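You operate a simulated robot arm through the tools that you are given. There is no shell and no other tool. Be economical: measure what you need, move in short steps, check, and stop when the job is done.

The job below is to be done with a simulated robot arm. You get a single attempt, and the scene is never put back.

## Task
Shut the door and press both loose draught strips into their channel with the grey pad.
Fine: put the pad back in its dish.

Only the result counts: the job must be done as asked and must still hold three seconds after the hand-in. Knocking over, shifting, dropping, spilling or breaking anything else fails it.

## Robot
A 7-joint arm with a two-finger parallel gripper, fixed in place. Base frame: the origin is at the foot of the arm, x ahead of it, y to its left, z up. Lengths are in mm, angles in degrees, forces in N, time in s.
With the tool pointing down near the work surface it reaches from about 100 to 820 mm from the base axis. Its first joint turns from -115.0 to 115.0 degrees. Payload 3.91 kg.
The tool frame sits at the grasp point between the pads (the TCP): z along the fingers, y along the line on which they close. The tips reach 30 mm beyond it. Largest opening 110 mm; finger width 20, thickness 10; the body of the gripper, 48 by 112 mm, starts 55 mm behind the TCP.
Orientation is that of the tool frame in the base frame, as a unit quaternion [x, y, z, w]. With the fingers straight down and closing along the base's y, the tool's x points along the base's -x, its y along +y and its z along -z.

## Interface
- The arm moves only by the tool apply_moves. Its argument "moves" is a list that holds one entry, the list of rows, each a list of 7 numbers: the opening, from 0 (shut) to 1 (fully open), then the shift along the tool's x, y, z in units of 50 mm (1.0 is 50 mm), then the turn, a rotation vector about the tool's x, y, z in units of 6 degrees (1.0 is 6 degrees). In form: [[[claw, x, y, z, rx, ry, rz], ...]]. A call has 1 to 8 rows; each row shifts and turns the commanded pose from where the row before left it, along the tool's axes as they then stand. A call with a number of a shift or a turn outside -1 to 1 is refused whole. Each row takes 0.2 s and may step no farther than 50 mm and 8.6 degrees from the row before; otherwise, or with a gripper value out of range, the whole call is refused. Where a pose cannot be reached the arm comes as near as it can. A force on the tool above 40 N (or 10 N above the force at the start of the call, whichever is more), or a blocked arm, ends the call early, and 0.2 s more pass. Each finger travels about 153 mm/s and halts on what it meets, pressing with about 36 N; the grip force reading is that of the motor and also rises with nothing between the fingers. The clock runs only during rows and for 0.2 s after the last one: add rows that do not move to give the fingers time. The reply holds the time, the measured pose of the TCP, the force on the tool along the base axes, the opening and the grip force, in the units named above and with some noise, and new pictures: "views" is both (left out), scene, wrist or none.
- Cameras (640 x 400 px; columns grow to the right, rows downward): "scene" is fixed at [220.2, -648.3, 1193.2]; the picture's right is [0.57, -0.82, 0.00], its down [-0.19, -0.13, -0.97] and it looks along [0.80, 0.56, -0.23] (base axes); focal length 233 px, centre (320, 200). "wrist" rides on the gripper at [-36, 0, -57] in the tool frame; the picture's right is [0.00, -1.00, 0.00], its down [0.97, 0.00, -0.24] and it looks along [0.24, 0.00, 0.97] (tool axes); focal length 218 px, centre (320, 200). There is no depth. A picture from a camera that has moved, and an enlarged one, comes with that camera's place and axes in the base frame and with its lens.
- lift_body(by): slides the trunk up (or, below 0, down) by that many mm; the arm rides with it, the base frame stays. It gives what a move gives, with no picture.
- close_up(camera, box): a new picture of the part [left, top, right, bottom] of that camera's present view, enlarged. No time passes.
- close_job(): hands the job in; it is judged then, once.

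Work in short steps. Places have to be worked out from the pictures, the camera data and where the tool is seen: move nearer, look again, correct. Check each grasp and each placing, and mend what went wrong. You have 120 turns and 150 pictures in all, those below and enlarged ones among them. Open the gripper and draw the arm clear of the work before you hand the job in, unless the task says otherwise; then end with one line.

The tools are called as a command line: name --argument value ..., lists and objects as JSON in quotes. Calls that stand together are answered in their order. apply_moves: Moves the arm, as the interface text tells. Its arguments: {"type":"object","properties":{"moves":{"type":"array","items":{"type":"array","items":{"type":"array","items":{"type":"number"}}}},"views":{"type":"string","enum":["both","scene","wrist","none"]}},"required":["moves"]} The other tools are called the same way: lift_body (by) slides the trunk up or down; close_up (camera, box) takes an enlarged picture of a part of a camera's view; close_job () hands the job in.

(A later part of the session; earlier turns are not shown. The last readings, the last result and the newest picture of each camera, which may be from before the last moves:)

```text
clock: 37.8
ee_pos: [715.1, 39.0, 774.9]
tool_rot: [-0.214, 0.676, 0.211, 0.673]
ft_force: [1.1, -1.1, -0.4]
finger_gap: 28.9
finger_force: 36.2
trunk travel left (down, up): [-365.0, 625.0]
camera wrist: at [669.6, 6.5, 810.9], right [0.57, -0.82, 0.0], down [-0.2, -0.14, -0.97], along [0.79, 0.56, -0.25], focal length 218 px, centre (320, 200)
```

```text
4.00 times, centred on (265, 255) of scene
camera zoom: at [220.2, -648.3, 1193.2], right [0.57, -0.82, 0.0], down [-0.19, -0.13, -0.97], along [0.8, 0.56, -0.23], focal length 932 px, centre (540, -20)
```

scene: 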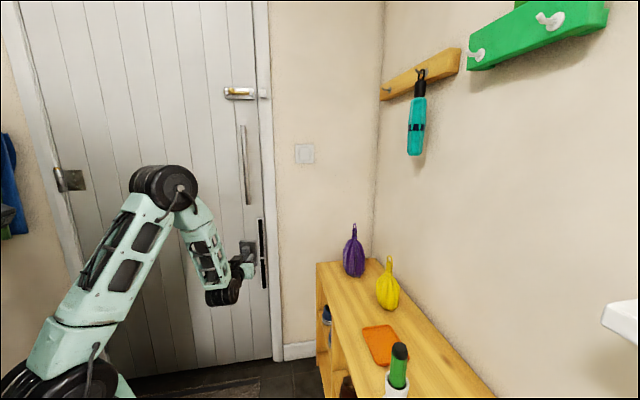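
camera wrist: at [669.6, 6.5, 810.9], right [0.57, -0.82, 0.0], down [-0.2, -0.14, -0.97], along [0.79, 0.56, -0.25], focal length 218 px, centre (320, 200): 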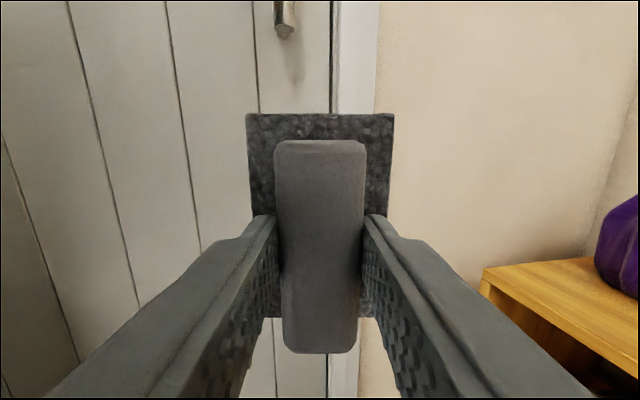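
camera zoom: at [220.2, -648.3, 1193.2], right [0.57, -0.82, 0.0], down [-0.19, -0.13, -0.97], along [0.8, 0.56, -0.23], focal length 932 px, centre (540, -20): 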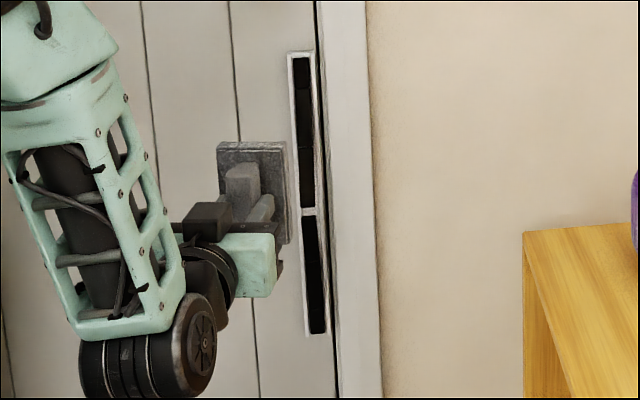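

apply_moves --moves '[[[0, 0, 0.8, 0, 0, 0, 0], [0, 0, 0.8, 0.3, 0, 0, 0], [0, 0, 0.8, 0.3, 0, 0, 0], [0, 0, 0, 0, 0, 0, 0]]]' --views "wrist"

close_up --camera "wrist" --box '[360, 100, 520, 400]'

```text
clock: 38.8
ee_pos: [691.0, 110.8, 779.2]
tool_rot: [-0.219, 0.675, 0.217, 0.67]
ft_force: [0.2, -0.4, -0.1]
finger_gap: 28.8
finger_force: 36.1
out of reach, approached as far as the arm can: row 2, 3
trunk travel left (down, up): [-365.0, 625.0]
camera wrist: at [643.8, 77.0, 816.8], right [0.59, -0.81, 0.0], down [-0.2, -0.15, -0.97], along [0.78, 0.57, -0.25], focal length 218 px, centre (320, 200)
```

wrist: 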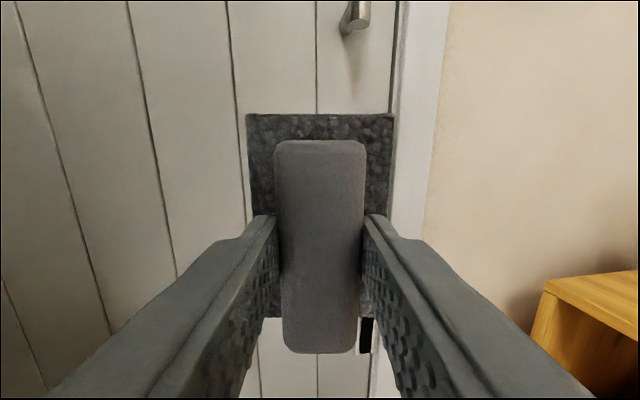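

```text
1.33 times, centred on (440, 250) of wrist
camera zoom: at [643.8, 77.0, 816.8], right [0.59, -0.81, 0.0], down [-0.2, -0.15, -0.97], along [0.78, 0.57, -0.25], focal length 291 px, centre (160, 133)
```

zoom: 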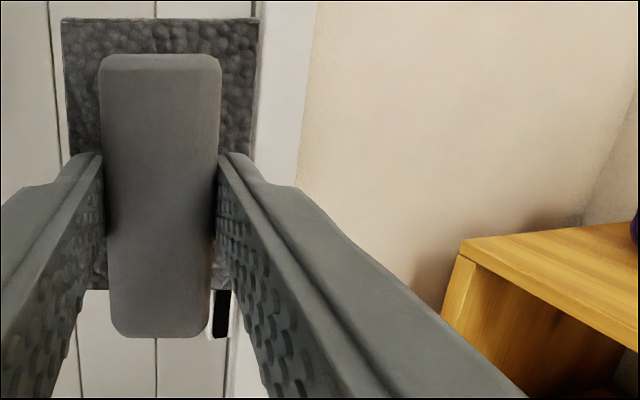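

Channel: e1≈375, z≈480–855, divider near 652. I line up with it (e1 375), fix 1° of yaw, and approach to about 40 mm short.

apply_moves --moves '[[[0, 0, -0.7, 0, 0.17, 0, 0], [0, 0, -0.7, 0, 0, 0, 0], [0, -0.2, 0, 0.9, 0, 0, 0], [0, -0.2, 0, 0.9, 0, 0, 0], [0, 0, 0, 0.8, 0, 0, 0], [0, 0, 0, 0, 0, 0, 0]]]' --views "both"

close_up --camera "scene" --box '[230, 205, 300, 305]'

```text
clock: 40.2
ee_pos: [836.8, 124.8, 798.6]
tool_rot: [-0.208, 0.679, 0.205, 0.674]
ft_force: [-1.1, 0.0, -0.6]
finger_gap: 28.9
finger_force: 36.4
trunk travel left (down, up): [-365.0, 625.0]
camera wrist: at [790.3, 93.5, 836.0], right [0.56, -0.83, 0.0], down [-0.2, -0.14, -0.97], along [0.8, 0.54, -0.25], focal length 218 px, centre (320, 200)
```

scene: 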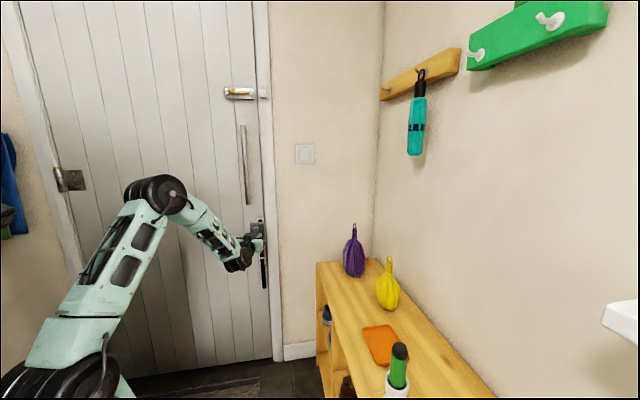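
wrist: 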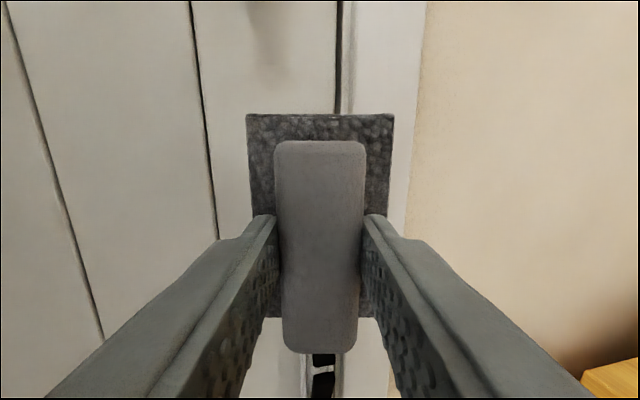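

```text
4.00 times, centred on (265, 255) of scene
camera zoom: at [220.2, -648.3, 1193.2], right [0.57, -0.82, 0.0], down [-0.19, -0.13, -0.97], along [0.8, 0.56, -0.23], focal length 932 px, centre (540, -20)
```

zoom: 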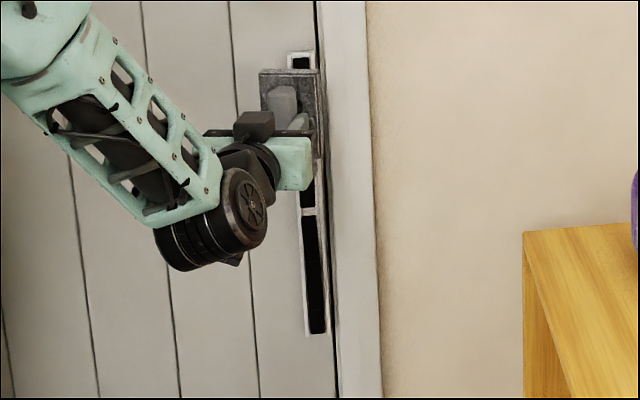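

Pad is about 50 mm from contact. To keep the pad off the door frame trim I shift it 16 mm left (still covering the channel), then press the upper strip in small steps.

apply_moves --moves '[[[0, 0, 0.34, 0, -0.15, 0, 0], [0, 0, 0, 0.5, 0, 0, 0], [0, 0, 0, 0.15, 0, 0, 0], [0, 0, 0, 0.12, 0, 0, 0], [0, 0, 0, 0.12, 0, 0, 0], [0, 0, 0, 0.12, 0, 0, 0]]]' --views "wrist"

close_up --camera "scene" --box '[230, 205, 300, 305]'

```text
clock: 41.6
ee_pos: [866.8, 165.3, 798.9]
tool_rot: [-0.213, 0.677, 0.211, 0.672]
ft_force: [-24.3, -12.0, 4.5]
finger_gap: 28.9
finger_force: 36.1
trunk travel left (down, up): [-365.0, 625.0]
stopped in row 6: the force on the tool passed its limit (the readings are from after the stop); the commanded pose is now the measured one
camera wrist: at [820.1, 133.3, 835.2], right [0.57, -0.82, 0.0], down [-0.2, -0.14, -0.97], along [0.79, 0.55, -0.25], focal length 218 px, centre (320, 200)
```

wrist: 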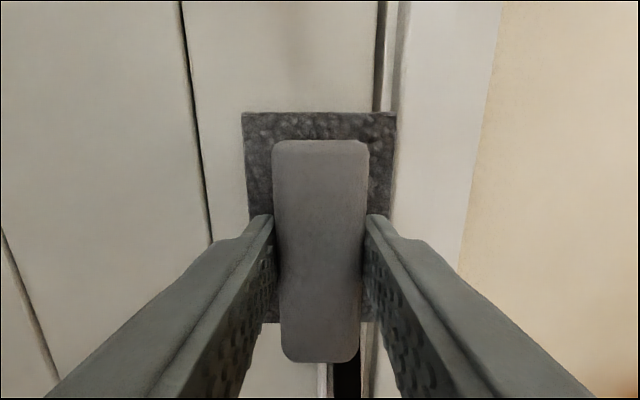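

```text
4.00 times, centred on (265, 255) of scene
camera zoom: at [220.2, -648.3, 1193.2], right [0.57, -0.82, 0.0], down [-0.19, -0.13, -0.97], along [0.8, 0.56, -0.23], focal length 932 px, centre (540, -20)
```

zoom: 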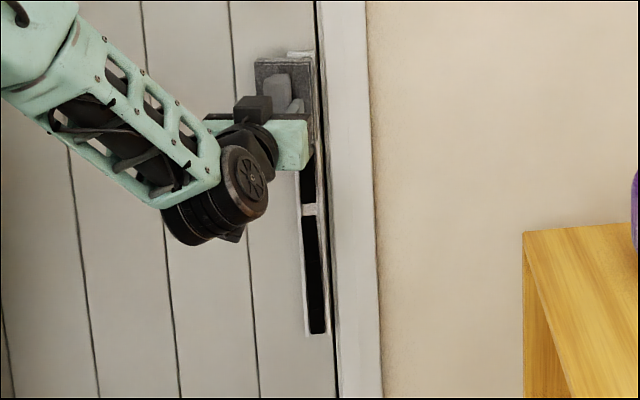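

Contact at 27 N with e2≈805, about where the rim should be. I retract, move down 75 mm, and press again near the strip's loose lower end.

apply_moves --moves '[[[0, 0, 0, -0.5, 0, 0, 0], [0, 0.8, 0, -0.1, 0, 0, 0], [0, 0.7, 0, 0, 0, 0, 0], [0, 0, 0, 0.4, 0, 0, 0], [0, 0, 0, 0.12, 0, 0, 0], [0, 0, 0, 0.12, 0, 0, 0], [0, 0, 0, 0.12, 0, 0, 0]]]' --views "none"

close_up --camera "scene" --box '[230, 205, 300, 305]'

```text
clock: 43.1
ee_pos: [867.0, 166.0, 719.9]
tool_rot: [-0.214, 0.678, 0.211, 0.67]
ft_force: [-21.7, -9.9, 5.2]
finger_gap: 29.3
finger_force: 36.5
trunk travel left (down, up): [-365.0, 625.0]
stopped in row 7: the force on the tool passed its limit (the readings are from after the stop); the commanded pose is now the measured one
```

```text
4.00 times, centred on (265, 255) of scene
camera zoom: at [220.2, -648.3, 1193.2], right [0.57, -0.82, 0.0], down [-0.19, -0.13, -0.97], along [0.8, 0.56, -0.23], focal length 932 px, centre (540, -20)
```

zoom: 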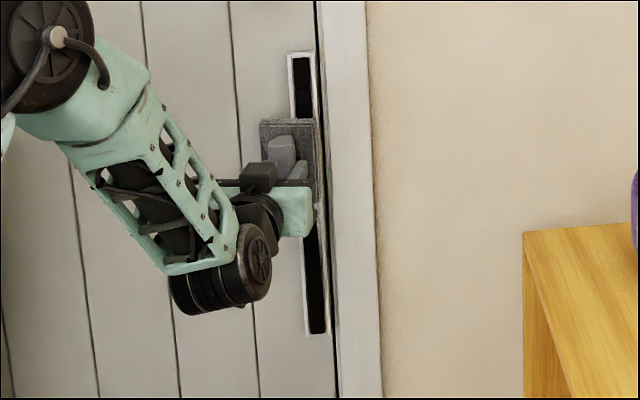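

Same contact depth. Next press at z≈650, spanning both loose ends.

apply_moves --moves '[[[0, 0, 0, -0.6, 0, 0, 0], [0, 0.7, 0, 0, 0, 0, 0], [0, 0.7, 0, 0, 0, 0, 0], [0, 0, 0, 0.35, 0, 0, 0], [0, 0, 0, 0.12, 0, 0, 0], [0, 0, 0, 0.12, 0, 0, 0], [0, 0, 0, 0.12, 0, 0, 0]]]' --views "none"

close_up --camera "scene" --box '[230, 205, 300, 305]'

```text
clock: 44.7
ee_pos: [871.5, 170.0, 650.1]
tool_rot: [-0.214, 0.678, 0.211, 0.67]
ft_force: [-25.1, -9.8, 7.5]
finger_gap: 29.4
finger_force: 36.5
trunk travel left (down, up): [-365.0, 625.0]
```

```text
4.00 times, centred on (265, 255) of scene
camera zoom: at [220.2, -648.3, 1193.2], right [0.57, -0.82, 0.0], down [-0.19, -0.13, -0.97], along [0.8, 0.56, -0.23], focal length 932 px, centre (540, -20)
```

zoom: 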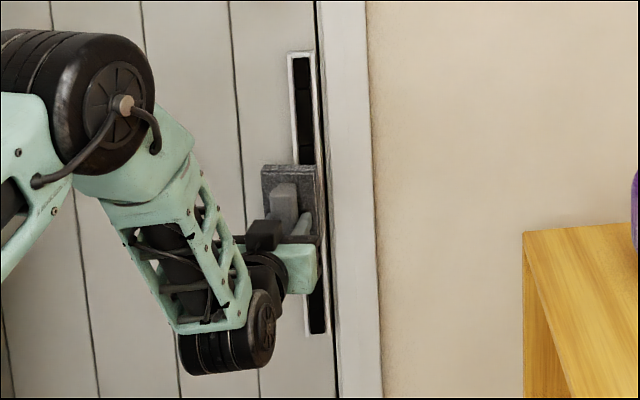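

Next I retract and use the trunk to go down for the lower strip.

apply_moves --moves '[[[0, 0, 0, -0.6, 0, 0, 0]]]' --views "none"

lift_body --by -65

apply_moves --moves '[[[0, 0, 0, 0.4, 0, 0, 0], [0, 0, 0, 0.12, 0, 0, 0], [0, 0, 0, 0.12, 0, 0, 0], [0, 0, 0, 0.12, 0, 0, 0]]]' --views "none"

close_up --camera "scene" --box '[230, 205, 300, 305]'

```text
clock: 45.1
ee_pos: [848.3, 152.6, 649.8]
tool_rot: [-0.213, 0.68, 0.21, 0.67]
ft_force: [0.3, 0.6, -0.2]
finger_gap: 29.3
finger_force: 36.3
trunk travel left (down, up): [-365.0, 625.0]
```

```text
clock: 46.2
ee_pos: [847.5, 151.7, 585.4]
tool_rot: [-0.215, 0.678, 0.212, 0.67]
ft_force: [0.7, 1.0, -1.2]
finger_gap: 29.3
finger_force: 36.0
trunk travel left (down, up): [-300.0, 690.0]
```

```text
clock: 47.2
ee_pos: [875.6, 172.1, 584.7]
tool_rot: [-0.214, 0.678, 0.211, 0.671]
ft_force: [-27.1, -14.7, 9.7]
finger_gap: 29.5
finger_force: 35.9
trunk travel left (down, up): [-300.0, 690.0]
stopped in row 4: the force on the tool passed its limit (the readings are from after the stop); the commanded pose is now the measured one
```

```text
4.00 times, centred on (265, 255) of scene
camera zoom: at [220.2, -648.3, 1193.2], right [0.57, -0.82, 0.0], down [-0.19, -0.13, -0.97], along [0.8, 0.56, -0.23], focal length 932 px, centre (540, -20)
```

zoom: 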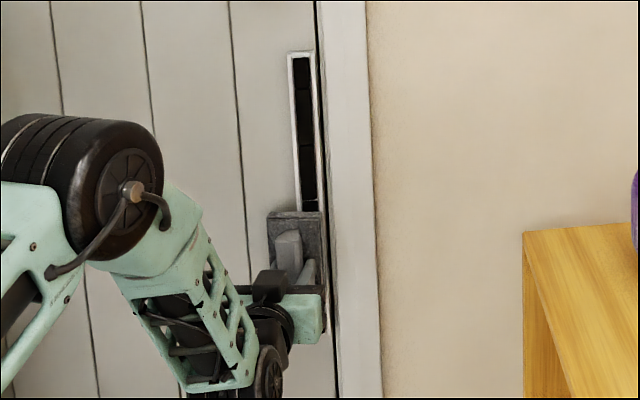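

apply_moves --moves '[[[0, 0, 0, -0.6, 0, 0, 0]]]' --views "wrist"

lift_body --by -55

apply_moves --moves '[[[0, 0, 0, 0.4, 0, 0, 0], [0, 0, 0, 0.12, 0, 0, 0], [0, 0, 0, 0.12, 0, 0, 0], [0, 0, 0, 0.12, 0, 0, 0]]]' --views "none"

close_up --camera "scene" --box '[230, 205, 300, 305]'

```text
clock: 47.6
ee_pos: [852.7, 155.9, 583.6]
tool_rot: [-0.216, 0.678, 0.212, 0.67]
ft_force: [0.0, -0.2, -0.3]
finger_gap: 29.4
finger_force: 36.0
trunk travel left (down, up): [-300.0, 690.0]
camera wrist: at [807.0, 124.4, 621.8], right [0.57, -0.82, 0.0], down [-0.21, -0.15, -0.97], along [0.79, 0.56, -0.25], focal length 218 px, centre (320, 200)
```

wrist: 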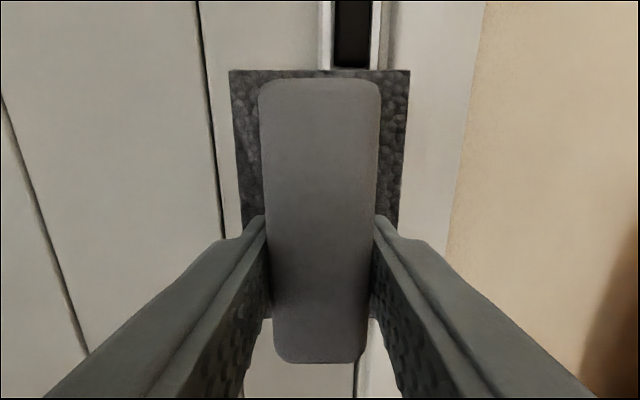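

```text
clock: 48.6
ee_pos: [852.5, 156.8, 530.5]
tool_rot: [-0.214, 0.678, 0.211, 0.671]
ft_force: [-0.6, 0.1, -1.3]
finger_gap: 29.0
finger_force: 36.1
trunk travel left (down, up): [-245.0, 745.0]
```

```text
clock: 49.4
ee_pos: [874.8, 171.7, 530.1]
tool_rot: [-0.214, 0.678, 0.211, 0.671]
ft_force: [-21.5, -10.8, 5.8]
finger_gap: 29.2
finger_force: 36.3
trunk travel left (down, up): [-245.0, 745.0]
stopped in row 3: the force on the tool passed its limit (the readings are from after the stop); the commanded pose is now the measured one
```

```text
4.00 times, centred on (265, 255) of scene
camera zoom: at [220.2, -648.3, 1193.2], right [0.57, -0.82, 0.0], down [-0.19, -0.13, -0.97], along [0.8, 0.56, -0.23], focal length 932 px, centre (540, -20)
```

zoom: 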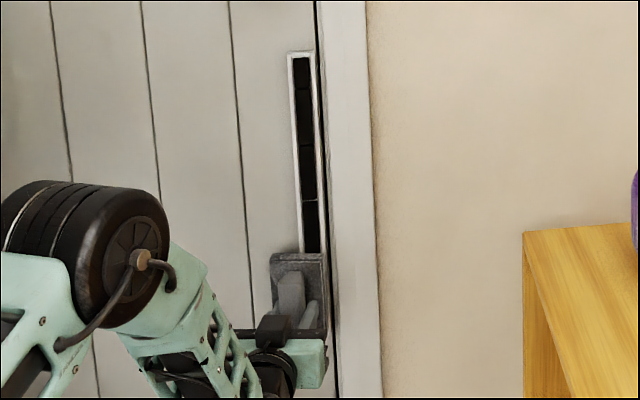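

The pad has pivoted somewhat in the grip. I look at it while pressed.

apply_moves --moves '[[[0, 0, 0, 0, 0, 0, 0]]]' --views "wrist"

close_up --camera "scene" --box '[250, 210, 285, 285]'

```text
clock: 49.8
ee_pos: [874.3, 172.0, 529.0]
tool_rot: [-0.214, 0.679, 0.21, 0.67]
ft_force: [-30.5, -16.3, 8.2]
finger_gap: 29.4
finger_force: 35.6
trunk travel left (down, up): [-245.0, 745.0]
camera wrist: at [829.5, 139.4, 566.3], right [0.57, -0.82, 0.0], down [-0.21, -0.15, -0.97], along [0.79, 0.56, -0.25], focal length 218 px, centre (320, 200)
```

wrist: 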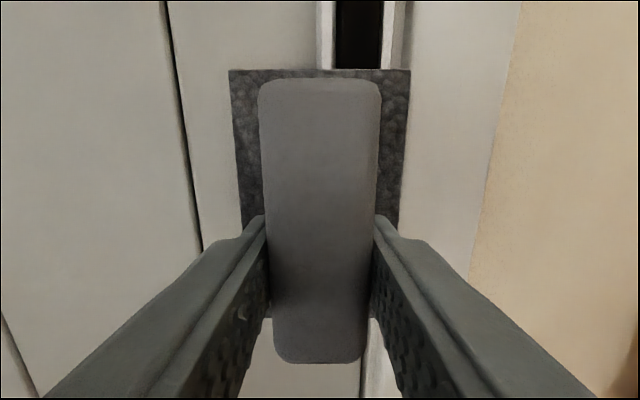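

```text
5.33 times, centred on (268, 248) of scene
camera zoom: at [220.2, -648.3, 1193.2], right [0.57, -0.82, 0.0], down [-0.19, -0.13, -0.97], along [0.8, 0.56, -0.23], focal length 1242 px, centre (600, -53)
```

zoom: 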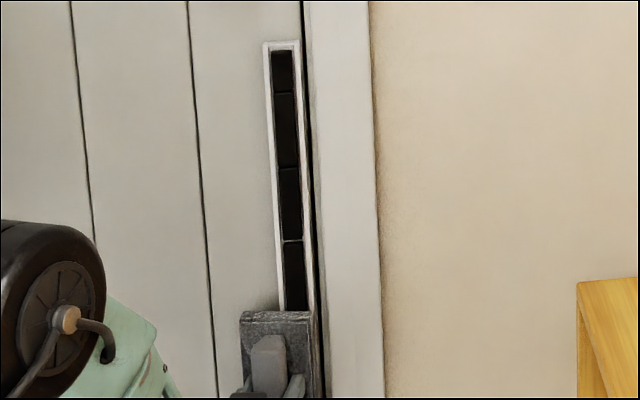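

Strips look seated above. I retract and move the gripper to the left so both cameras can inspect the channel.

apply_moves --moves '[[[0, 0, 0, -0.6, 0, 0, 0], [0, 0, 0, -0.8, 0, 0, 0], [0, 0, 0.8, 0, 0, 0, 0], [0, 0, 0.8, 0, 0, 0, 0], [0, 0, 0.6, 0, 0, 0, 0], [0, 0, 0, 0, 0, 0, 0]]]' --views "wrist"

close_up --camera "scene" --box '[245, 210, 290, 300]'

close_up --camera "wrist" --box '[400, 0, 560, 200]'

```text
clock: 51.2
ee_pos: [798.7, 151.0, 542.3]
tool_rot: [-0.223, 0.678, 0.223, 0.664]
ft_force: [-0.5, 0.5, -1.4]
finger_gap: 29.0
finger_force: 35.8
out of reach, approached as far as the arm can: row 3, 4, 5
trunk travel left (down, up): [-245.0, 745.0]
camera wrist: at [753.9, 118.6, 580.0], right [0.6, -0.8, -0.01], down [-0.21, -0.15, -0.97], along [0.77, 0.58, -0.26], focal length 218 px, centre (320, 200)
```

wrist: 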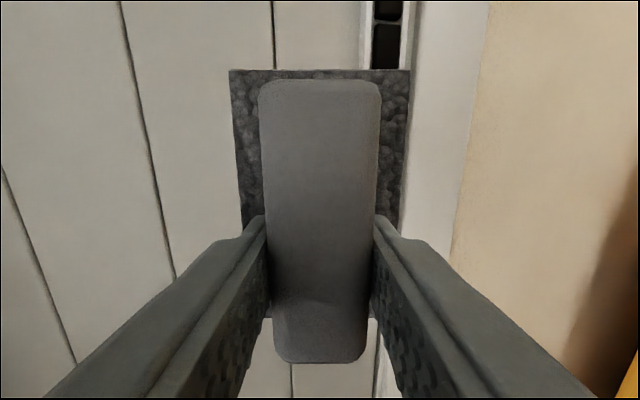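

```text
4.44 times, centred on (268, 255) of scene
camera zoom: at [220.2, -648.3, 1193.2], right [0.57, -0.82, 0.0], down [-0.19, -0.13, -0.97], along [0.8, 0.56, -0.23], focal length 1035 px, centre (553, -44)
```

zoom: 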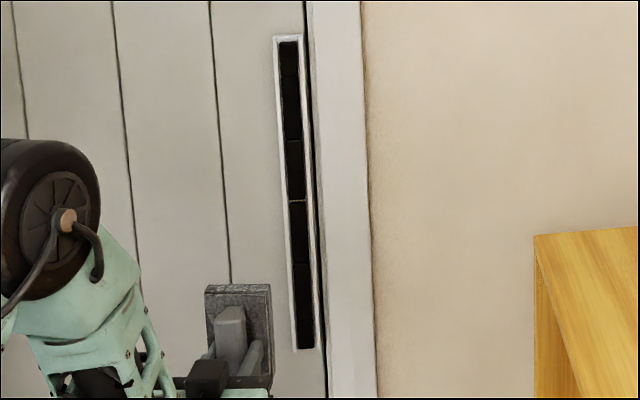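

```text
2.00 times, centred on (480, 100) of wrist
camera zoom: at [753.9, 118.6, 580.0], right [0.6, -0.8, -0.01], down [-0.21, -0.15, -0.97], along [0.77, 0.58, -0.26], focal length 436 px, centre (0, 400)
```

zoom: 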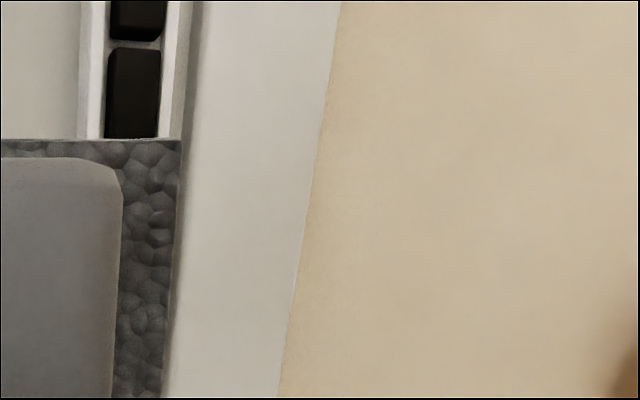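

Both strips look straight and in the channel. For a closer check from another side I move to the right of the channel and raise a bit.

apply_moves --moves '[[[0, 0, 0, -0.5, 0, 0, 0], [0, 0, -0.9, 0, 0.3, 0, 0], [0, 0, -0.9, 0, 0, 0, 0], [0, 0, -0.9, 0, 0, 0, 0], [0, 0, -0.9, -0.3, 0, 0, 0], [0, 0, 0, 0, 0, 0, 0]]]' --views "none"

lift_body --by 150

apply_moves --moves '[[[0, 0, -0.3, 0, 0, 0, 0]]]' --views "both"

```text
clock: 52.6
ee_pos: [870.2, -28.5, 546.0]
tool_rot: [-0.204, 0.682, 0.201, 0.673]
ft_force: [-0.1, 0.5, -0.9]
finger_gap: 29.4
finger_force: 35.7
out of reach, approached as far as the arm can: row 1
trunk travel left (down, up): [-245.0, 745.0]
```

```text
clock: 54.3
ee_pos: [870.3, -29.3, 696.3]
tool_rot: [-0.205, 0.682, 0.201, 0.673]
ft_force: [-0.3, 0.4, -1.0]
finger_gap: 29.3
finger_force: 35.9
trunk travel left (down, up): [-395.0, 595.0]
```

```text
clock: 54.7
ee_pos: [878.0, -41.6, 695.1]
tool_rot: [-0.206, 0.683, 0.201, 0.671]
ft_force: [0.2, -0.7, -0.8]
finger_gap: 29.3
finger_force: 36.2
trunk travel left (down, up): [-395.0, 595.0]
camera wrist: at [831.6, -72.2, 732.8], right [0.55, -0.84, 0.0], down [-0.21, -0.14, -0.97], along [0.81, 0.53, -0.25], focal length 218 px, centre (320, 200)
```

scene: 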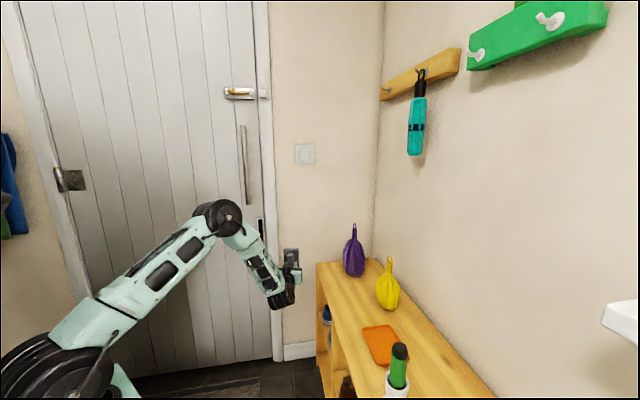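
wrist: 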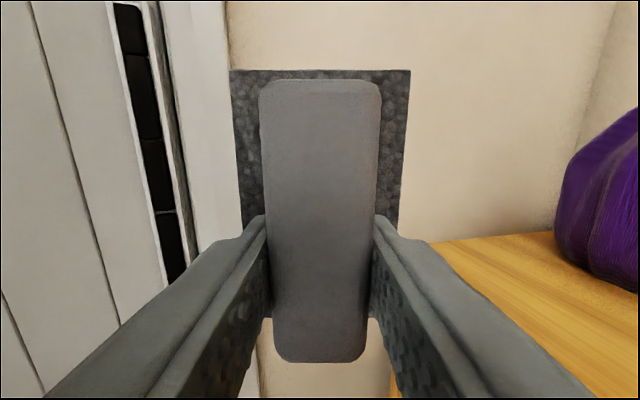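

close_up --camera "wrist" --box '[80, 0, 240, 290]'

close_up --camera "wrist" --box '[90, 0, 210, 75]'

close_up --camera "wrist" --box '[110, 180, 230, 290]'

```text
1.38 times, centred on (160, 145) of wrist
camera zoom: at [831.6, -72.2, 732.8], right [0.55, -0.84, 0.0], down [-0.21, -0.14, -0.97], along [0.81, 0.53, -0.25], focal length 301 px, centre (541, 276)
```

zoom: 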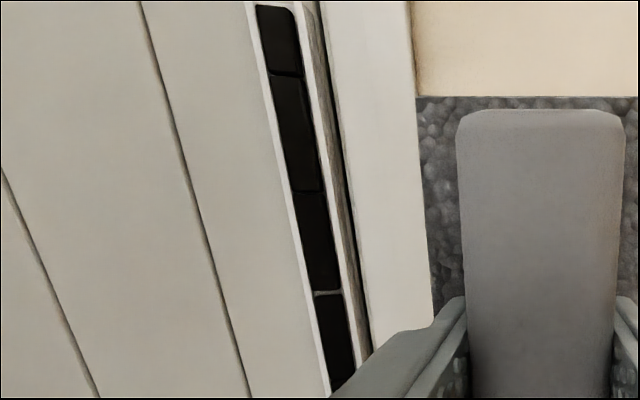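

```text
5.33 times, centred on (150, 38) of wrist
camera zoom: at [831.6, -72.2, 732.8], right [0.55, -0.84, 0.0], down [-0.21, -0.14, -0.97], along [0.81, 0.53, -0.25], focal length 1164 px, centre (1227, 1067)
```

zoom: 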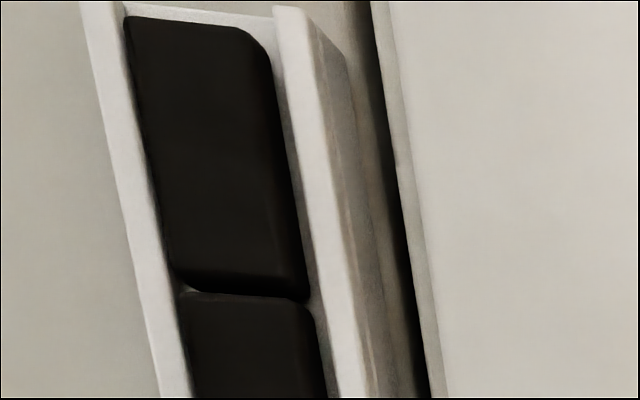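

```text
3.64 times, centred on (170, 235) of wrist
camera zoom: at [831.6, -72.2, 732.8], right [0.55, -0.84, 0.0], down [-0.21, -0.14, -0.97], along [0.81, 0.53, -0.25], focal length 794 px, centre (866, 73)
```

zoom: 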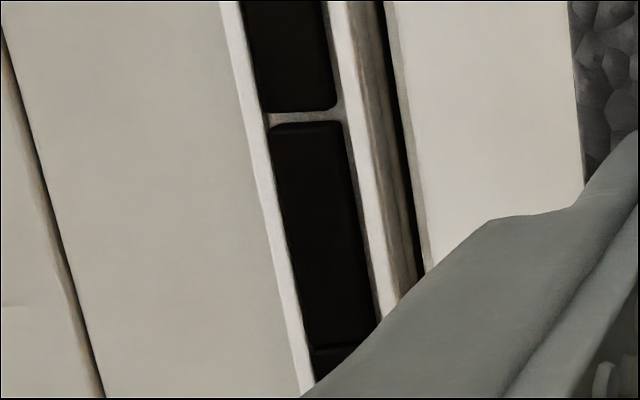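

The strips look seated, but the pad tilted about 8° (top back) and slid a little in the grip during the later presses, so I'll make a second pass with the tool pitched to level the pad face. First I return to the channel line.

apply_moves --moves '[[[0, 0, 0.88, 0, -0.3, 0.5, 0], [0, 0, 0.88, 0, 0, 0.6, 0], [0, 0, 0.88, 0, 0, 0, 0], [0, 0, 0.88, 0, 0, 0, 0], [0, 0, 0, 0.6, 0, 0, 0], [0, 0, 0, 0.6, 0, 0, 0], [0, 0, 0, 0, 0, 0, 0]]]' --views "both"

close_up --camera "scene" --box '[245, 210, 300, 300]'

```text
clock: 56.3
ee_pos: [826.6, 138.7, 687.8]
tool_rot: [-0.227, 0.717, 0.198, 0.629]
ft_force: [0.6, -0.3, -0.9]
finger_gap: 29.1
finger_force: 36.3
trunk travel left (down, up): [-395.0, 595.0]
camera wrist: at [784.9, 108.3, 731.7], right [0.57, -0.82, 0.0], down [-0.3, -0.21, -0.93], along [0.76, 0.54, -0.36], focal length 218 px, centre (320, 200)
```

scene: 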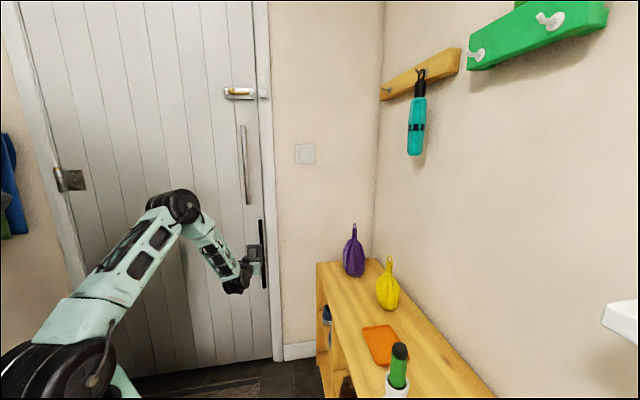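
wrist: 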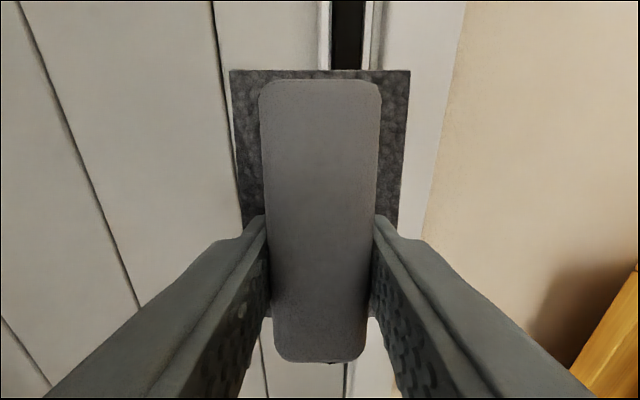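

```text
4.44 times, centred on (272, 255) of scene
camera zoom: at [220.2, -648.3, 1193.2], right [0.57, -0.82, 0.0], down [-0.19, -0.13, -0.97], along [0.8, 0.56, -0.23], focal length 1035 px, centre (531, -44)
```

zoom: 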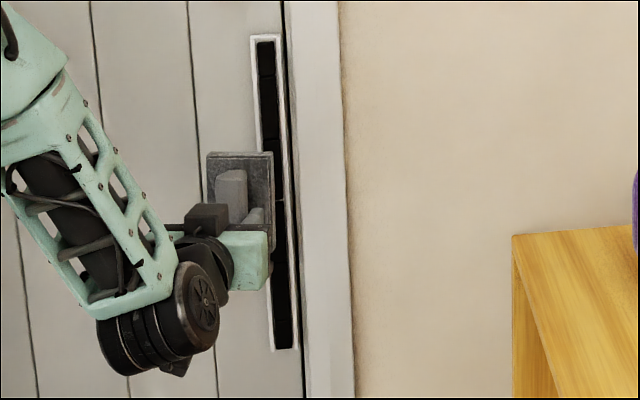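

The pad now looks parallel to the door. Second pass: press here (z≈688).

apply_moves --moves '[[[0, -0.12, 0, 0.95, 0, 0, 0], [0, -0.015, 0, 0.12, 0, 0, 0], [0, -0.015, 0, 0.12, 0, 0, 0], [0, -0.015, 0, 0.12, 0, 0, 0], [0, -0.015, 0, 0.12, 0, 0, 0]]]' --views "none"

close_up --camera "scene" --box '[245, 210, 300, 300]'

```text
clock: 57.2
ee_pos: [875.5, 171.9, 685.2]
tool_rot: [-0.227, 0.719, 0.198, 0.626]
ft_force: [-25.7, -13.9, 5.9]
finger_gap: 29.1
finger_force: 36.0
trunk travel left (down, up): [-395.0, 595.0]
stopped in row 4: the force on the tool passed its limit (the readings are from after the stop); the commanded pose is now the measured one
```

```text
4.44 times, centred on (272, 255) of scene
camera zoom: at [220.2, -648.3, 1193.2], right [0.57, -0.82, 0.0], down [-0.19, -0.13, -0.97], along [0.8, 0.56, -0.23], focal length 1035 px, centre (531, -44)
```

zoom: 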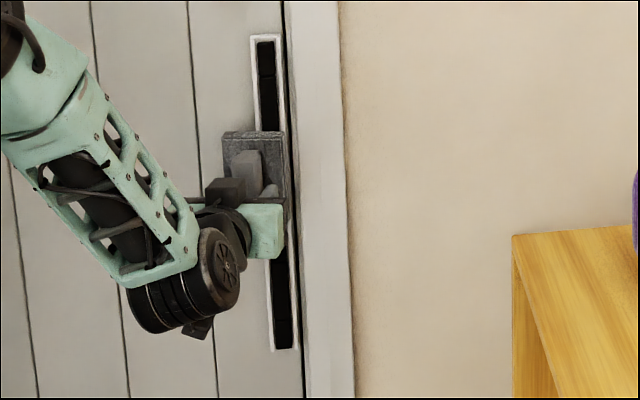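

Firm contact at e2≈816. I go on with the upper end, z≈800, by trunk.

apply_moves --moves '[[[0, 0.05, 0, -0.5, 0, 0, 0]]]' --views "none"

lift_body --by 120

apply_moves --moves '[[[0, -0.05, 0, 0.35, 0, 0, 0], [0, -0.015, 0, 0.12, 0, 0, 0], [0, -0.015, 0, 0.12, 0, 0, 0], [0, -0.015, 0, 0.12, 0, 0, 0]]]' --views "none"

apply_moves --moves '[[[0, 0.05, 0, -0.5, 0, 0, 0]]]' --views "none"

lift_body --by -60

apply_moves --moves '[[[0, -0.05, 0, 0.35, 0, 0, 0], [0, -0.015, 0, 0.12, 0, 0, 0], [0, -0.015, 0, 0.12, 0, 0, 0], [0, -0.015, 0, 0.12, 0, 0, 0]]]' --views "wrist"

```text
clock: 57.6
ee_pos: [858.0, 158.5, 686.4]
tool_rot: [-0.227, 0.719, 0.198, 0.626]
ft_force: [-0.1, 0.1, -0.9]
finger_gap: 29.3
finger_force: 36.4
trunk travel left (down, up): [-395.0, 595.0]
```

```text
clock: 59.1
ee_pos: [855.5, 157.1, 805.8]
tool_rot: [-0.227, 0.719, 0.199, 0.626]
ft_force: [-0.4, 0.6, -1.2]
finger_gap: 29.1
finger_force: 35.9
trunk travel left (down, up): [-515.0, 475.0]
```

```text
clock: 59.9
ee_pos: [874.9, 170.1, 806.3]
tool_rot: [-0.227, 0.719, 0.198, 0.626]
ft_force: [-23.4, -12.0, 8.9]
finger_gap: 29.2
finger_force: 35.9
trunk travel left (down, up): [-515.0, 475.0]
stopped in row 3: the force on the tool passed its limit (the readings are from after the stop); the commanded pose is now the measured one
```

```text
clock: 60.3
ee_pos: [855.6, 158.0, 805.1]
tool_rot: [-0.226, 0.721, 0.198, 0.625]
ft_force: [0.3, -0.2, -0.6]
finger_gap: 29.2
finger_force: 35.9
trunk travel left (down, up): [-515.0, 475.0]
```

```text
clock: 61.3
ee_pos: [856.8, 156.8, 744.9]
tool_rot: [-0.226, 0.72, 0.198, 0.626]
ft_force: [-0.7, 0.4, -0.4]
finger_gap: 29.0
finger_force: 36.3
trunk travel left (down, up): [-455.0, 535.0]
```

```text
clock: 62.0
ee_pos: [874.7, 170.9, 744.6]
tool_rot: [-0.226, 0.72, 0.198, 0.625]
ft_force: [-24.2, -12.6, 7.7]
finger_gap: 29.3
finger_force: 35.8
trunk travel left (down, up): [-455.0, 535.0]
stopped in row 3: the force on the tool passed its limit (the readings are from after the stop); the commanded pose is now the measured one
camera wrist: at [833.6, 141.5, 788.9], right [0.57, -0.82, 0.0], down [-0.31, -0.21, -0.93], along [0.76, 0.53, -0.38], focal length 218 px, centre (320, 200)
```

wrist: 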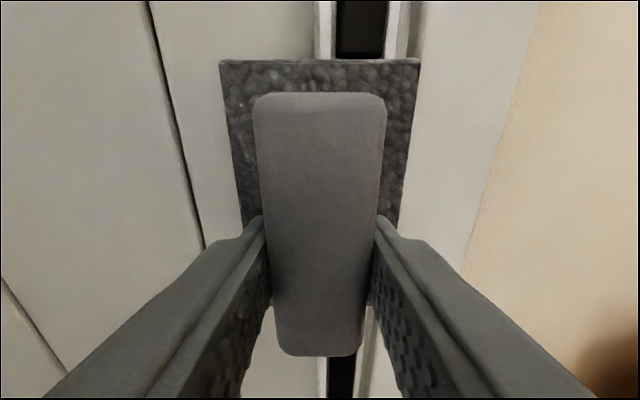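

The pad swivels in the grip to lie flat against the door, with consistent contact depth, so the pressing is even. I continue with the lower strip.

apply_moves --moves '[[[0, 0.05, 0, -0.5, 0, 0, 0]]]' --views "none"

lift_body --by -120

apply_moves --moves '[[[0, -0.05, 0, 0.35, 0, 0, 0], [0, -0.015, 0, 0.12, 0, 0, 0], [0, -0.015, 0, 0.12, 0, 0, 0], [0, -0.015, 0, 0.12, 0, 0, 0]]]' --views "none"

apply_moves --moves '[[[0, 0.05, 0, -0.5, 0, 0, 0]]]' --views "none"

lift_body --by -60

apply_moves --moves '[[[0, -0.05, 0, 0.35, 0, 0, 0], [0, -0.015, 0, 0.12, 0, 0, 0], [0, -0.015, 0, 0.12, 0, 0, 0], [0, -0.015, 0, 0.12, 0, 0, 0]]]' --views "none"

apply_moves --moves '[[[0, 0.05, 0, -0.5, 0, 0, 0]]]' --views "none"

lift_body --by -45

apply_moves --moves '[[[0, -0.05, 0, 0.35, 0, 0, 0], [0, -0.015, 0, 0.12, 0, 0, 0], [0, -0.015, 0, 0.12, 0, 0, 0], [0, -0.015, 0, 0.12, 0, 0, 0]]]' --views "wrist"

```text
clock: 62.5
ee_pos: [856.7, 156.9, 744.1]
tool_rot: [-0.228, 0.721, 0.199, 0.623]
ft_force: [0.1, -0.2, -0.5]
finger_gap: 29.3
finger_force: 36.0
trunk travel left (down, up): [-455.0, 535.0]
```

```text
clock: 64.0
ee_pos: [856.0, 157.1, 625.7]
tool_rot: [-0.227, 0.721, 0.199, 0.624]
ft_force: [-0.1, -0.3, -0.4]
finger_gap: 29.2
finger_force: 35.9
trunk travel left (down, up): [-335.0, 655.0]
```

```text
clock: 64.7
ee_pos: [874.9, 170.4, 624.1]
tool_rot: [-0.227, 0.722, 0.198, 0.623]
ft_force: [-26.5, -13.3, 11.1]
finger_gap: 29.5
finger_force: 35.9
trunk travel left (down, up): [-335.0, 655.0]
stopped in row 3: the force on the tool passed its limit (the readings are from after the stop); the commanded pose is now the measured one
```

```text
clock: 65.1
ee_pos: [856.9, 158.0, 622.2]
tool_rot: [-0.228, 0.722, 0.199, 0.622]
ft_force: [0.3, 0.1, -0.6]
finger_gap: 29.2
finger_force: 36.0
trunk travel left (down, up): [-335.0, 655.0]
```

```text
clock: 66.1
ee_pos: [857.7, 157.3, 563.3]
tool_rot: [-0.227, 0.723, 0.198, 0.622]
ft_force: [0.2, 0.3, 0.6]
finger_gap: 29.2
finger_force: 36.0
trunk travel left (down, up): [-275.0, 715.0]
```

```text
clock: 66.8
ee_pos: [874.6, 171.1, 562.8]
tool_rot: [-0.228, 0.723, 0.198, 0.621]
ft_force: [-23.9, -11.5, 9.1]
finger_gap: 29.0
finger_force: 36.1
trunk travel left (down, up): [-275.0, 715.0]
stopped in row 3: the force on the tool passed its limit (the readings are from after the stop); the commanded pose is now the measured one
```

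```text
clock: 67.2
ee_pos: [856.3, 157.6, 562.3]
tool_rot: [-0.228, 0.724, 0.197, 0.621]
ft_force: [1.0, 0.0, -1.3]
finger_gap: 29.1
finger_force: 35.9
trunk travel left (down, up): [-275.0, 715.0]
```

```text
clock: 68.1
ee_pos: [857.6, 157.3, 517.0]
tool_rot: [-0.228, 0.723, 0.198, 0.621]
ft_force: [0.2, -0.1, -0.7]
finger_gap: 29.7
finger_force: 36.0
trunk travel left (down, up): [-230.0, 760.0]
```

```text
clock: 68.8
ee_pos: [875.8, 171.6, 516.1]
tool_rot: [-0.229, 0.724, 0.198, 0.62]
ft_force: [-22.8, -10.9, 6.6]
finger_gap: 29.4
finger_force: 36.2
trunk travel left (down, up): [-230.0, 760.0]
stopped in row 3: the force on the tool passed its limit (the readings are from after the stop); the commanded pose is now the measured one
camera wrist: at [834.1, 140.7, 561.5], right [0.58, -0.82, 0.0], down [-0.32, -0.22, -0.92], along [0.75, 0.53, -0.39], focal length 218 px, centre (320, 200)
```

wrist: 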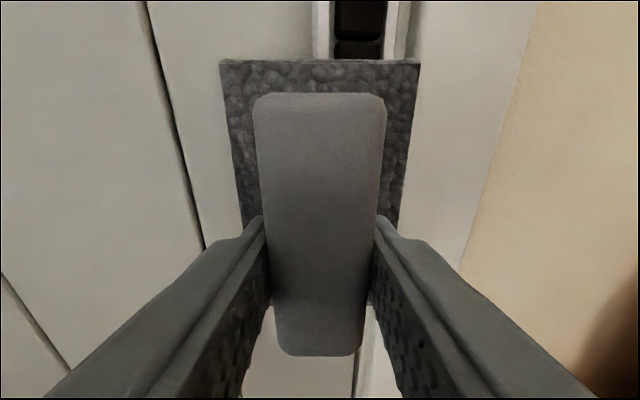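

All presses at the same depth. I retract, raise the trunk and inspect the channel.

apply_moves --moves '[[[0, 0.05, 0, -0.5, 0, 0, 0], [0, 0.1, 0, -0.8, 0, 0, 0], [0, 0, -0.8, -0.5, 0, 0, 0], [0, 0, -0.8, 0, 0, 0, 0], [0, 0, -0.6, 0, 0, 0, 0]]]' --views "none"

lift_body --by 290

close_up --camera "scene" --box '[245, 210, 300, 300]'

close_up --camera "wrist" --box '[0, 0, 640, 400]'

```text
clock: 70.0
ee_pos: [865.0, 30.3, 523.0]
tool_rot: [-0.229, 0.725, 0.198, 0.619]
ft_force: [-0.7, 0.0, -0.9]
finger_gap: 29.2
finger_force: 36.4
trunk travel left (down, up): [-230.0, 760.0]
```

```text
clock: 73.0
ee_pos: [866.5, 29.1, 812.8]
tool_rot: [-0.228, 0.724, 0.198, 0.62]
ft_force: [0.2, 0.4, -1.3]
finger_gap: 29.4
finger_force: 35.8
trunk travel left (down, up): [-520.0, 470.0]
```

```text
4.44 times, centred on (272, 255) of scene
camera zoom: at [220.2, -648.3, 1193.2], right [0.57, -0.82, 0.0], down [-0.19, -0.13, -0.97], along [0.8, 0.56, -0.23], focal length 1035 px, centre (531, -44)
```

zoom: 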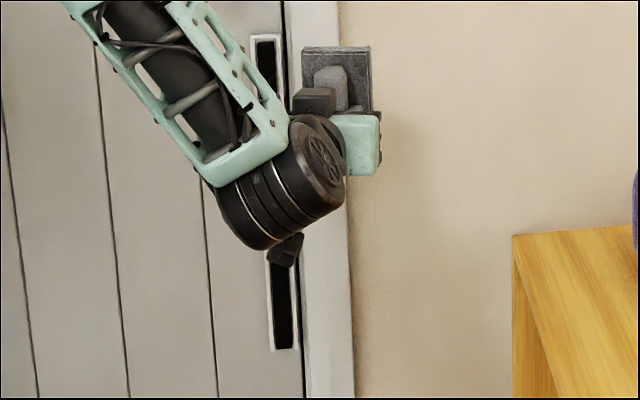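

```text
1.00 times, centred on (320, 200) of wrist
camera zoom: at [825.0, 0.2, 857.6], right [0.58, -0.82, 0.0], down [-0.32, -0.22, -0.92], along [0.75, 0.53, -0.39], focal length 218 px, centre (320, 200)
```

zoom: 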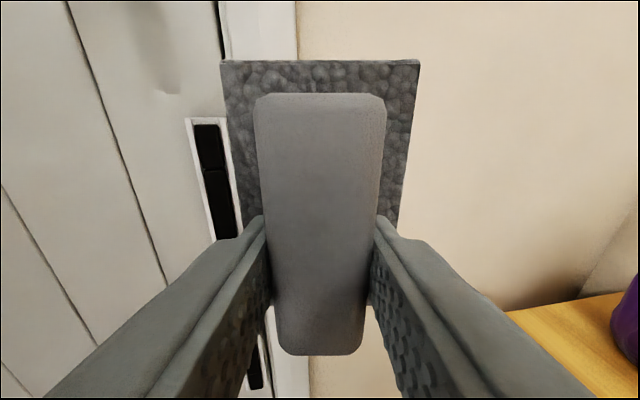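

close_up --camera "wrist" --box '[170, 100, 260, 245]'

```text
2.76 times, centred on (215, 172) of wrist
camera zoom: at [825.0, 0.2, 857.6], right [0.58, -0.82, 0.0], down [-0.32, -0.22, -0.92], along [0.75, 0.53, -0.39], focal length 602 px, centre (610, 276)
```

zoom: 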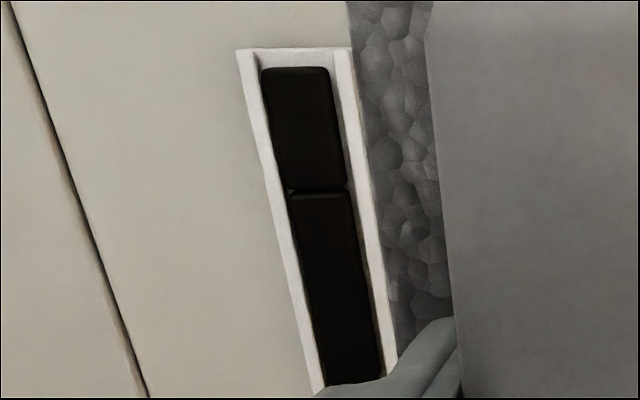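

The strips sit neatly in the channel. Now the return of the pad: back away, pitching the tool down again.

apply_moves --moves '[[[0, 0, 0, -0.8, 0, 1, 0], [0, 0, 0, -0.8, 0, 1, 0], [0, 0, 0, -0.6, 0, 1, 0], [0, 0, -0.2, -0.3, 0, 1, 0], [0, 0.3, -0.3, 0, 0, 1, 0], [0, 0.4, -0.3, 0, 0, 1, 0], [0, 0.5, -0.3, 0, 0, 1, 0], [0, 0.5, -0.3, 0, 0, 1, 0]]]' --views "none"

apply_moves --moves '[[[0, 0, -0.3, 0, 0, 1, 0], [0, 0, -0.3, 0, 0, 1, 0], [0, 0, -0.3, 0, 0, 1, 0], [0, 0, -0.3, 0, 0, 1, 0], [0, 0, -0.3, 0, 0, 1, 0], [0, 0, 0, 0, 0, 1, 0], [0, 0, 0, 0, 0, 1, 0], [0, 0, 0, 0, 0, 0, 0]]]' --views "both"

```text
clock: 74.8
ee_pos: [761.7, -129.7, 784.9]
tool_rot: [-0.29, 0.914, 0.088, 0.27]
ft_force: [0.0, -0.6, -0.2]
finger_gap: 29.2
finger_force: 36.6
trunk travel left (down, up): [-520.0, 470.0]
```

```text
clock: 76.6
ee_pos: [805.4, -192.2, 784.5]
tool_rot: [-0.301, 0.95, -0.021, -0.074]
ft_force: [-0.5, -0.3, 0.4]
finger_gap: 29.4
finger_force: 35.9
trunk travel left (down, up): [-520.0, 470.0]
camera wrist: at [841.3, -165.7, 835.8], right [0.58, -0.82, 0.0], down [-0.75, -0.53, 0.39], along [-0.32, -0.22, -0.92], focal length 218 px, centre (320, 200)
```

scene: 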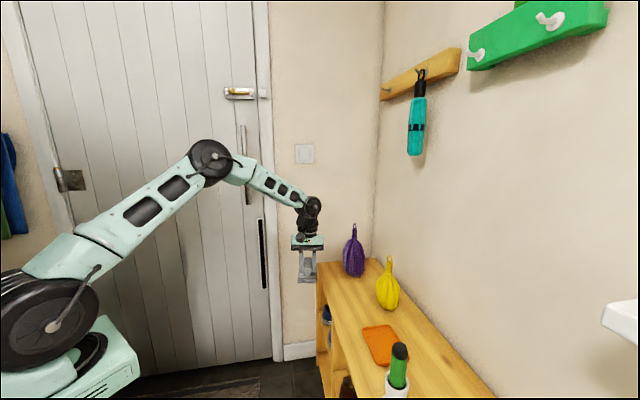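
wrist: 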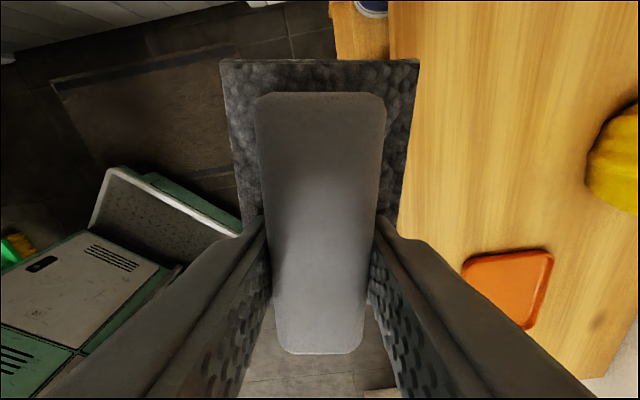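

Pad hangs level-ish. I move back along the bench to beside the dish and restore the 10° yaw.

apply_moves --moves '[[[0, 0.87, 0, 0.133, 0, 0, 0], [0, 0.87, 0, 0.133, 0, 0, 0], [0, 0.87, 0, 0.133, 0.13, 0, -0.865], [0, 0.87, 0, 0.133, 0.13, 0, -0.865], [0, 0, -0.8, 0, 0, 0, 0], [0, 0, -0.8, 0, 0, 0, 0], [0, 0, 0, 0, 0, 0, 0]]]' --views "both"

close_up --camera "scene" --box '[245, 210, 290, 300]'

close_up --camera "scene" --box '[290, 230, 420, 380]'

```text
clock: 78.2
ee_pos: [720.6, -351.7, 783.5]
tool_rot: [-0.387, 0.919, -0.027, -0.073]
ft_force: [-1.3, -0.1, 0.2]
finger_gap: 29.2
finger_force: 36.0
trunk travel left (down, up): [-520.0, 470.0]
camera wrist: at [752.2, -319.8, 835.0], right [0.72, -0.7, 0.0], down [-0.64, -0.66, 0.39], along [-0.27, -0.27, -0.92], focal length 218 px, centre (320, 200)
```

scene: 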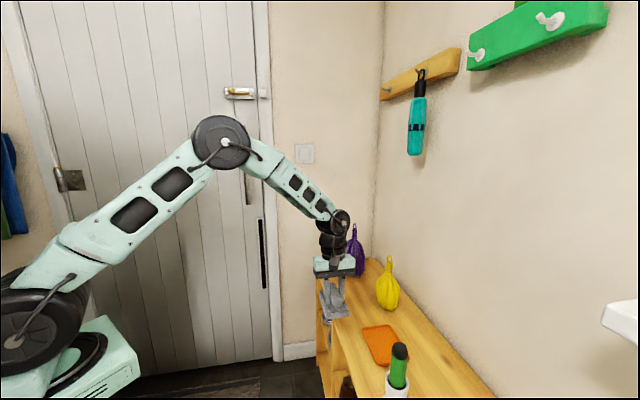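
wrist: 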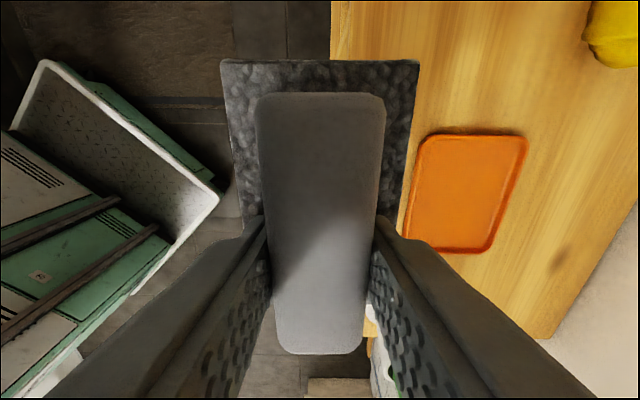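

```text
4.44 times, centred on (268, 255) of scene
camera zoom: at [220.2, -648.3, 1193.2], right [0.57, -0.82, 0.0], down [-0.19, -0.13, -0.97], along [0.8, 0.56, -0.23], focal length 1035 px, centre (553, -44)
```

zoom: 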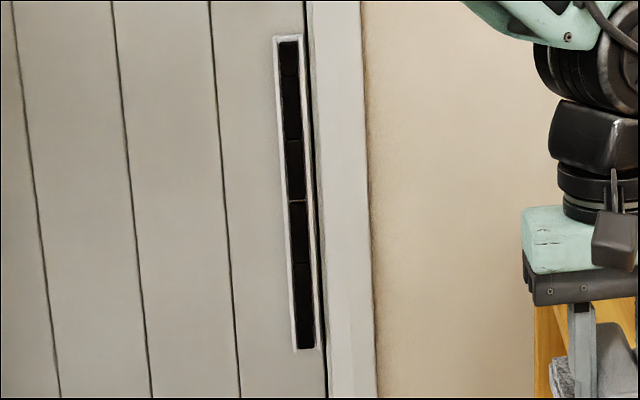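

```text
2.67 times, centred on (355, 305) of scene
camera zoom: at [220.2, -648.3, 1193.2], right [0.57, -0.82, 0.0], down [-0.19, -0.13, -0.97], along [0.8, 0.56, -0.23], focal length 621 px, centre (227, -80)
```

zoom: 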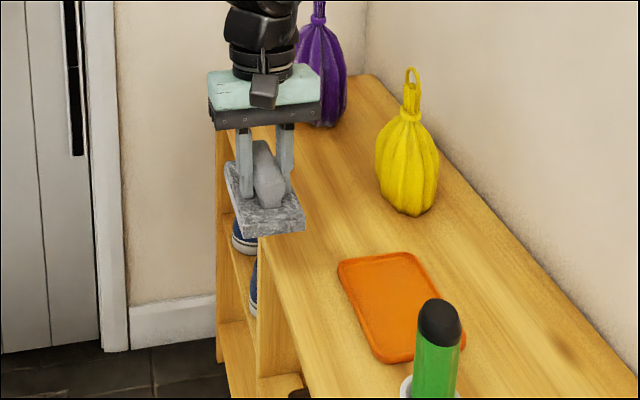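

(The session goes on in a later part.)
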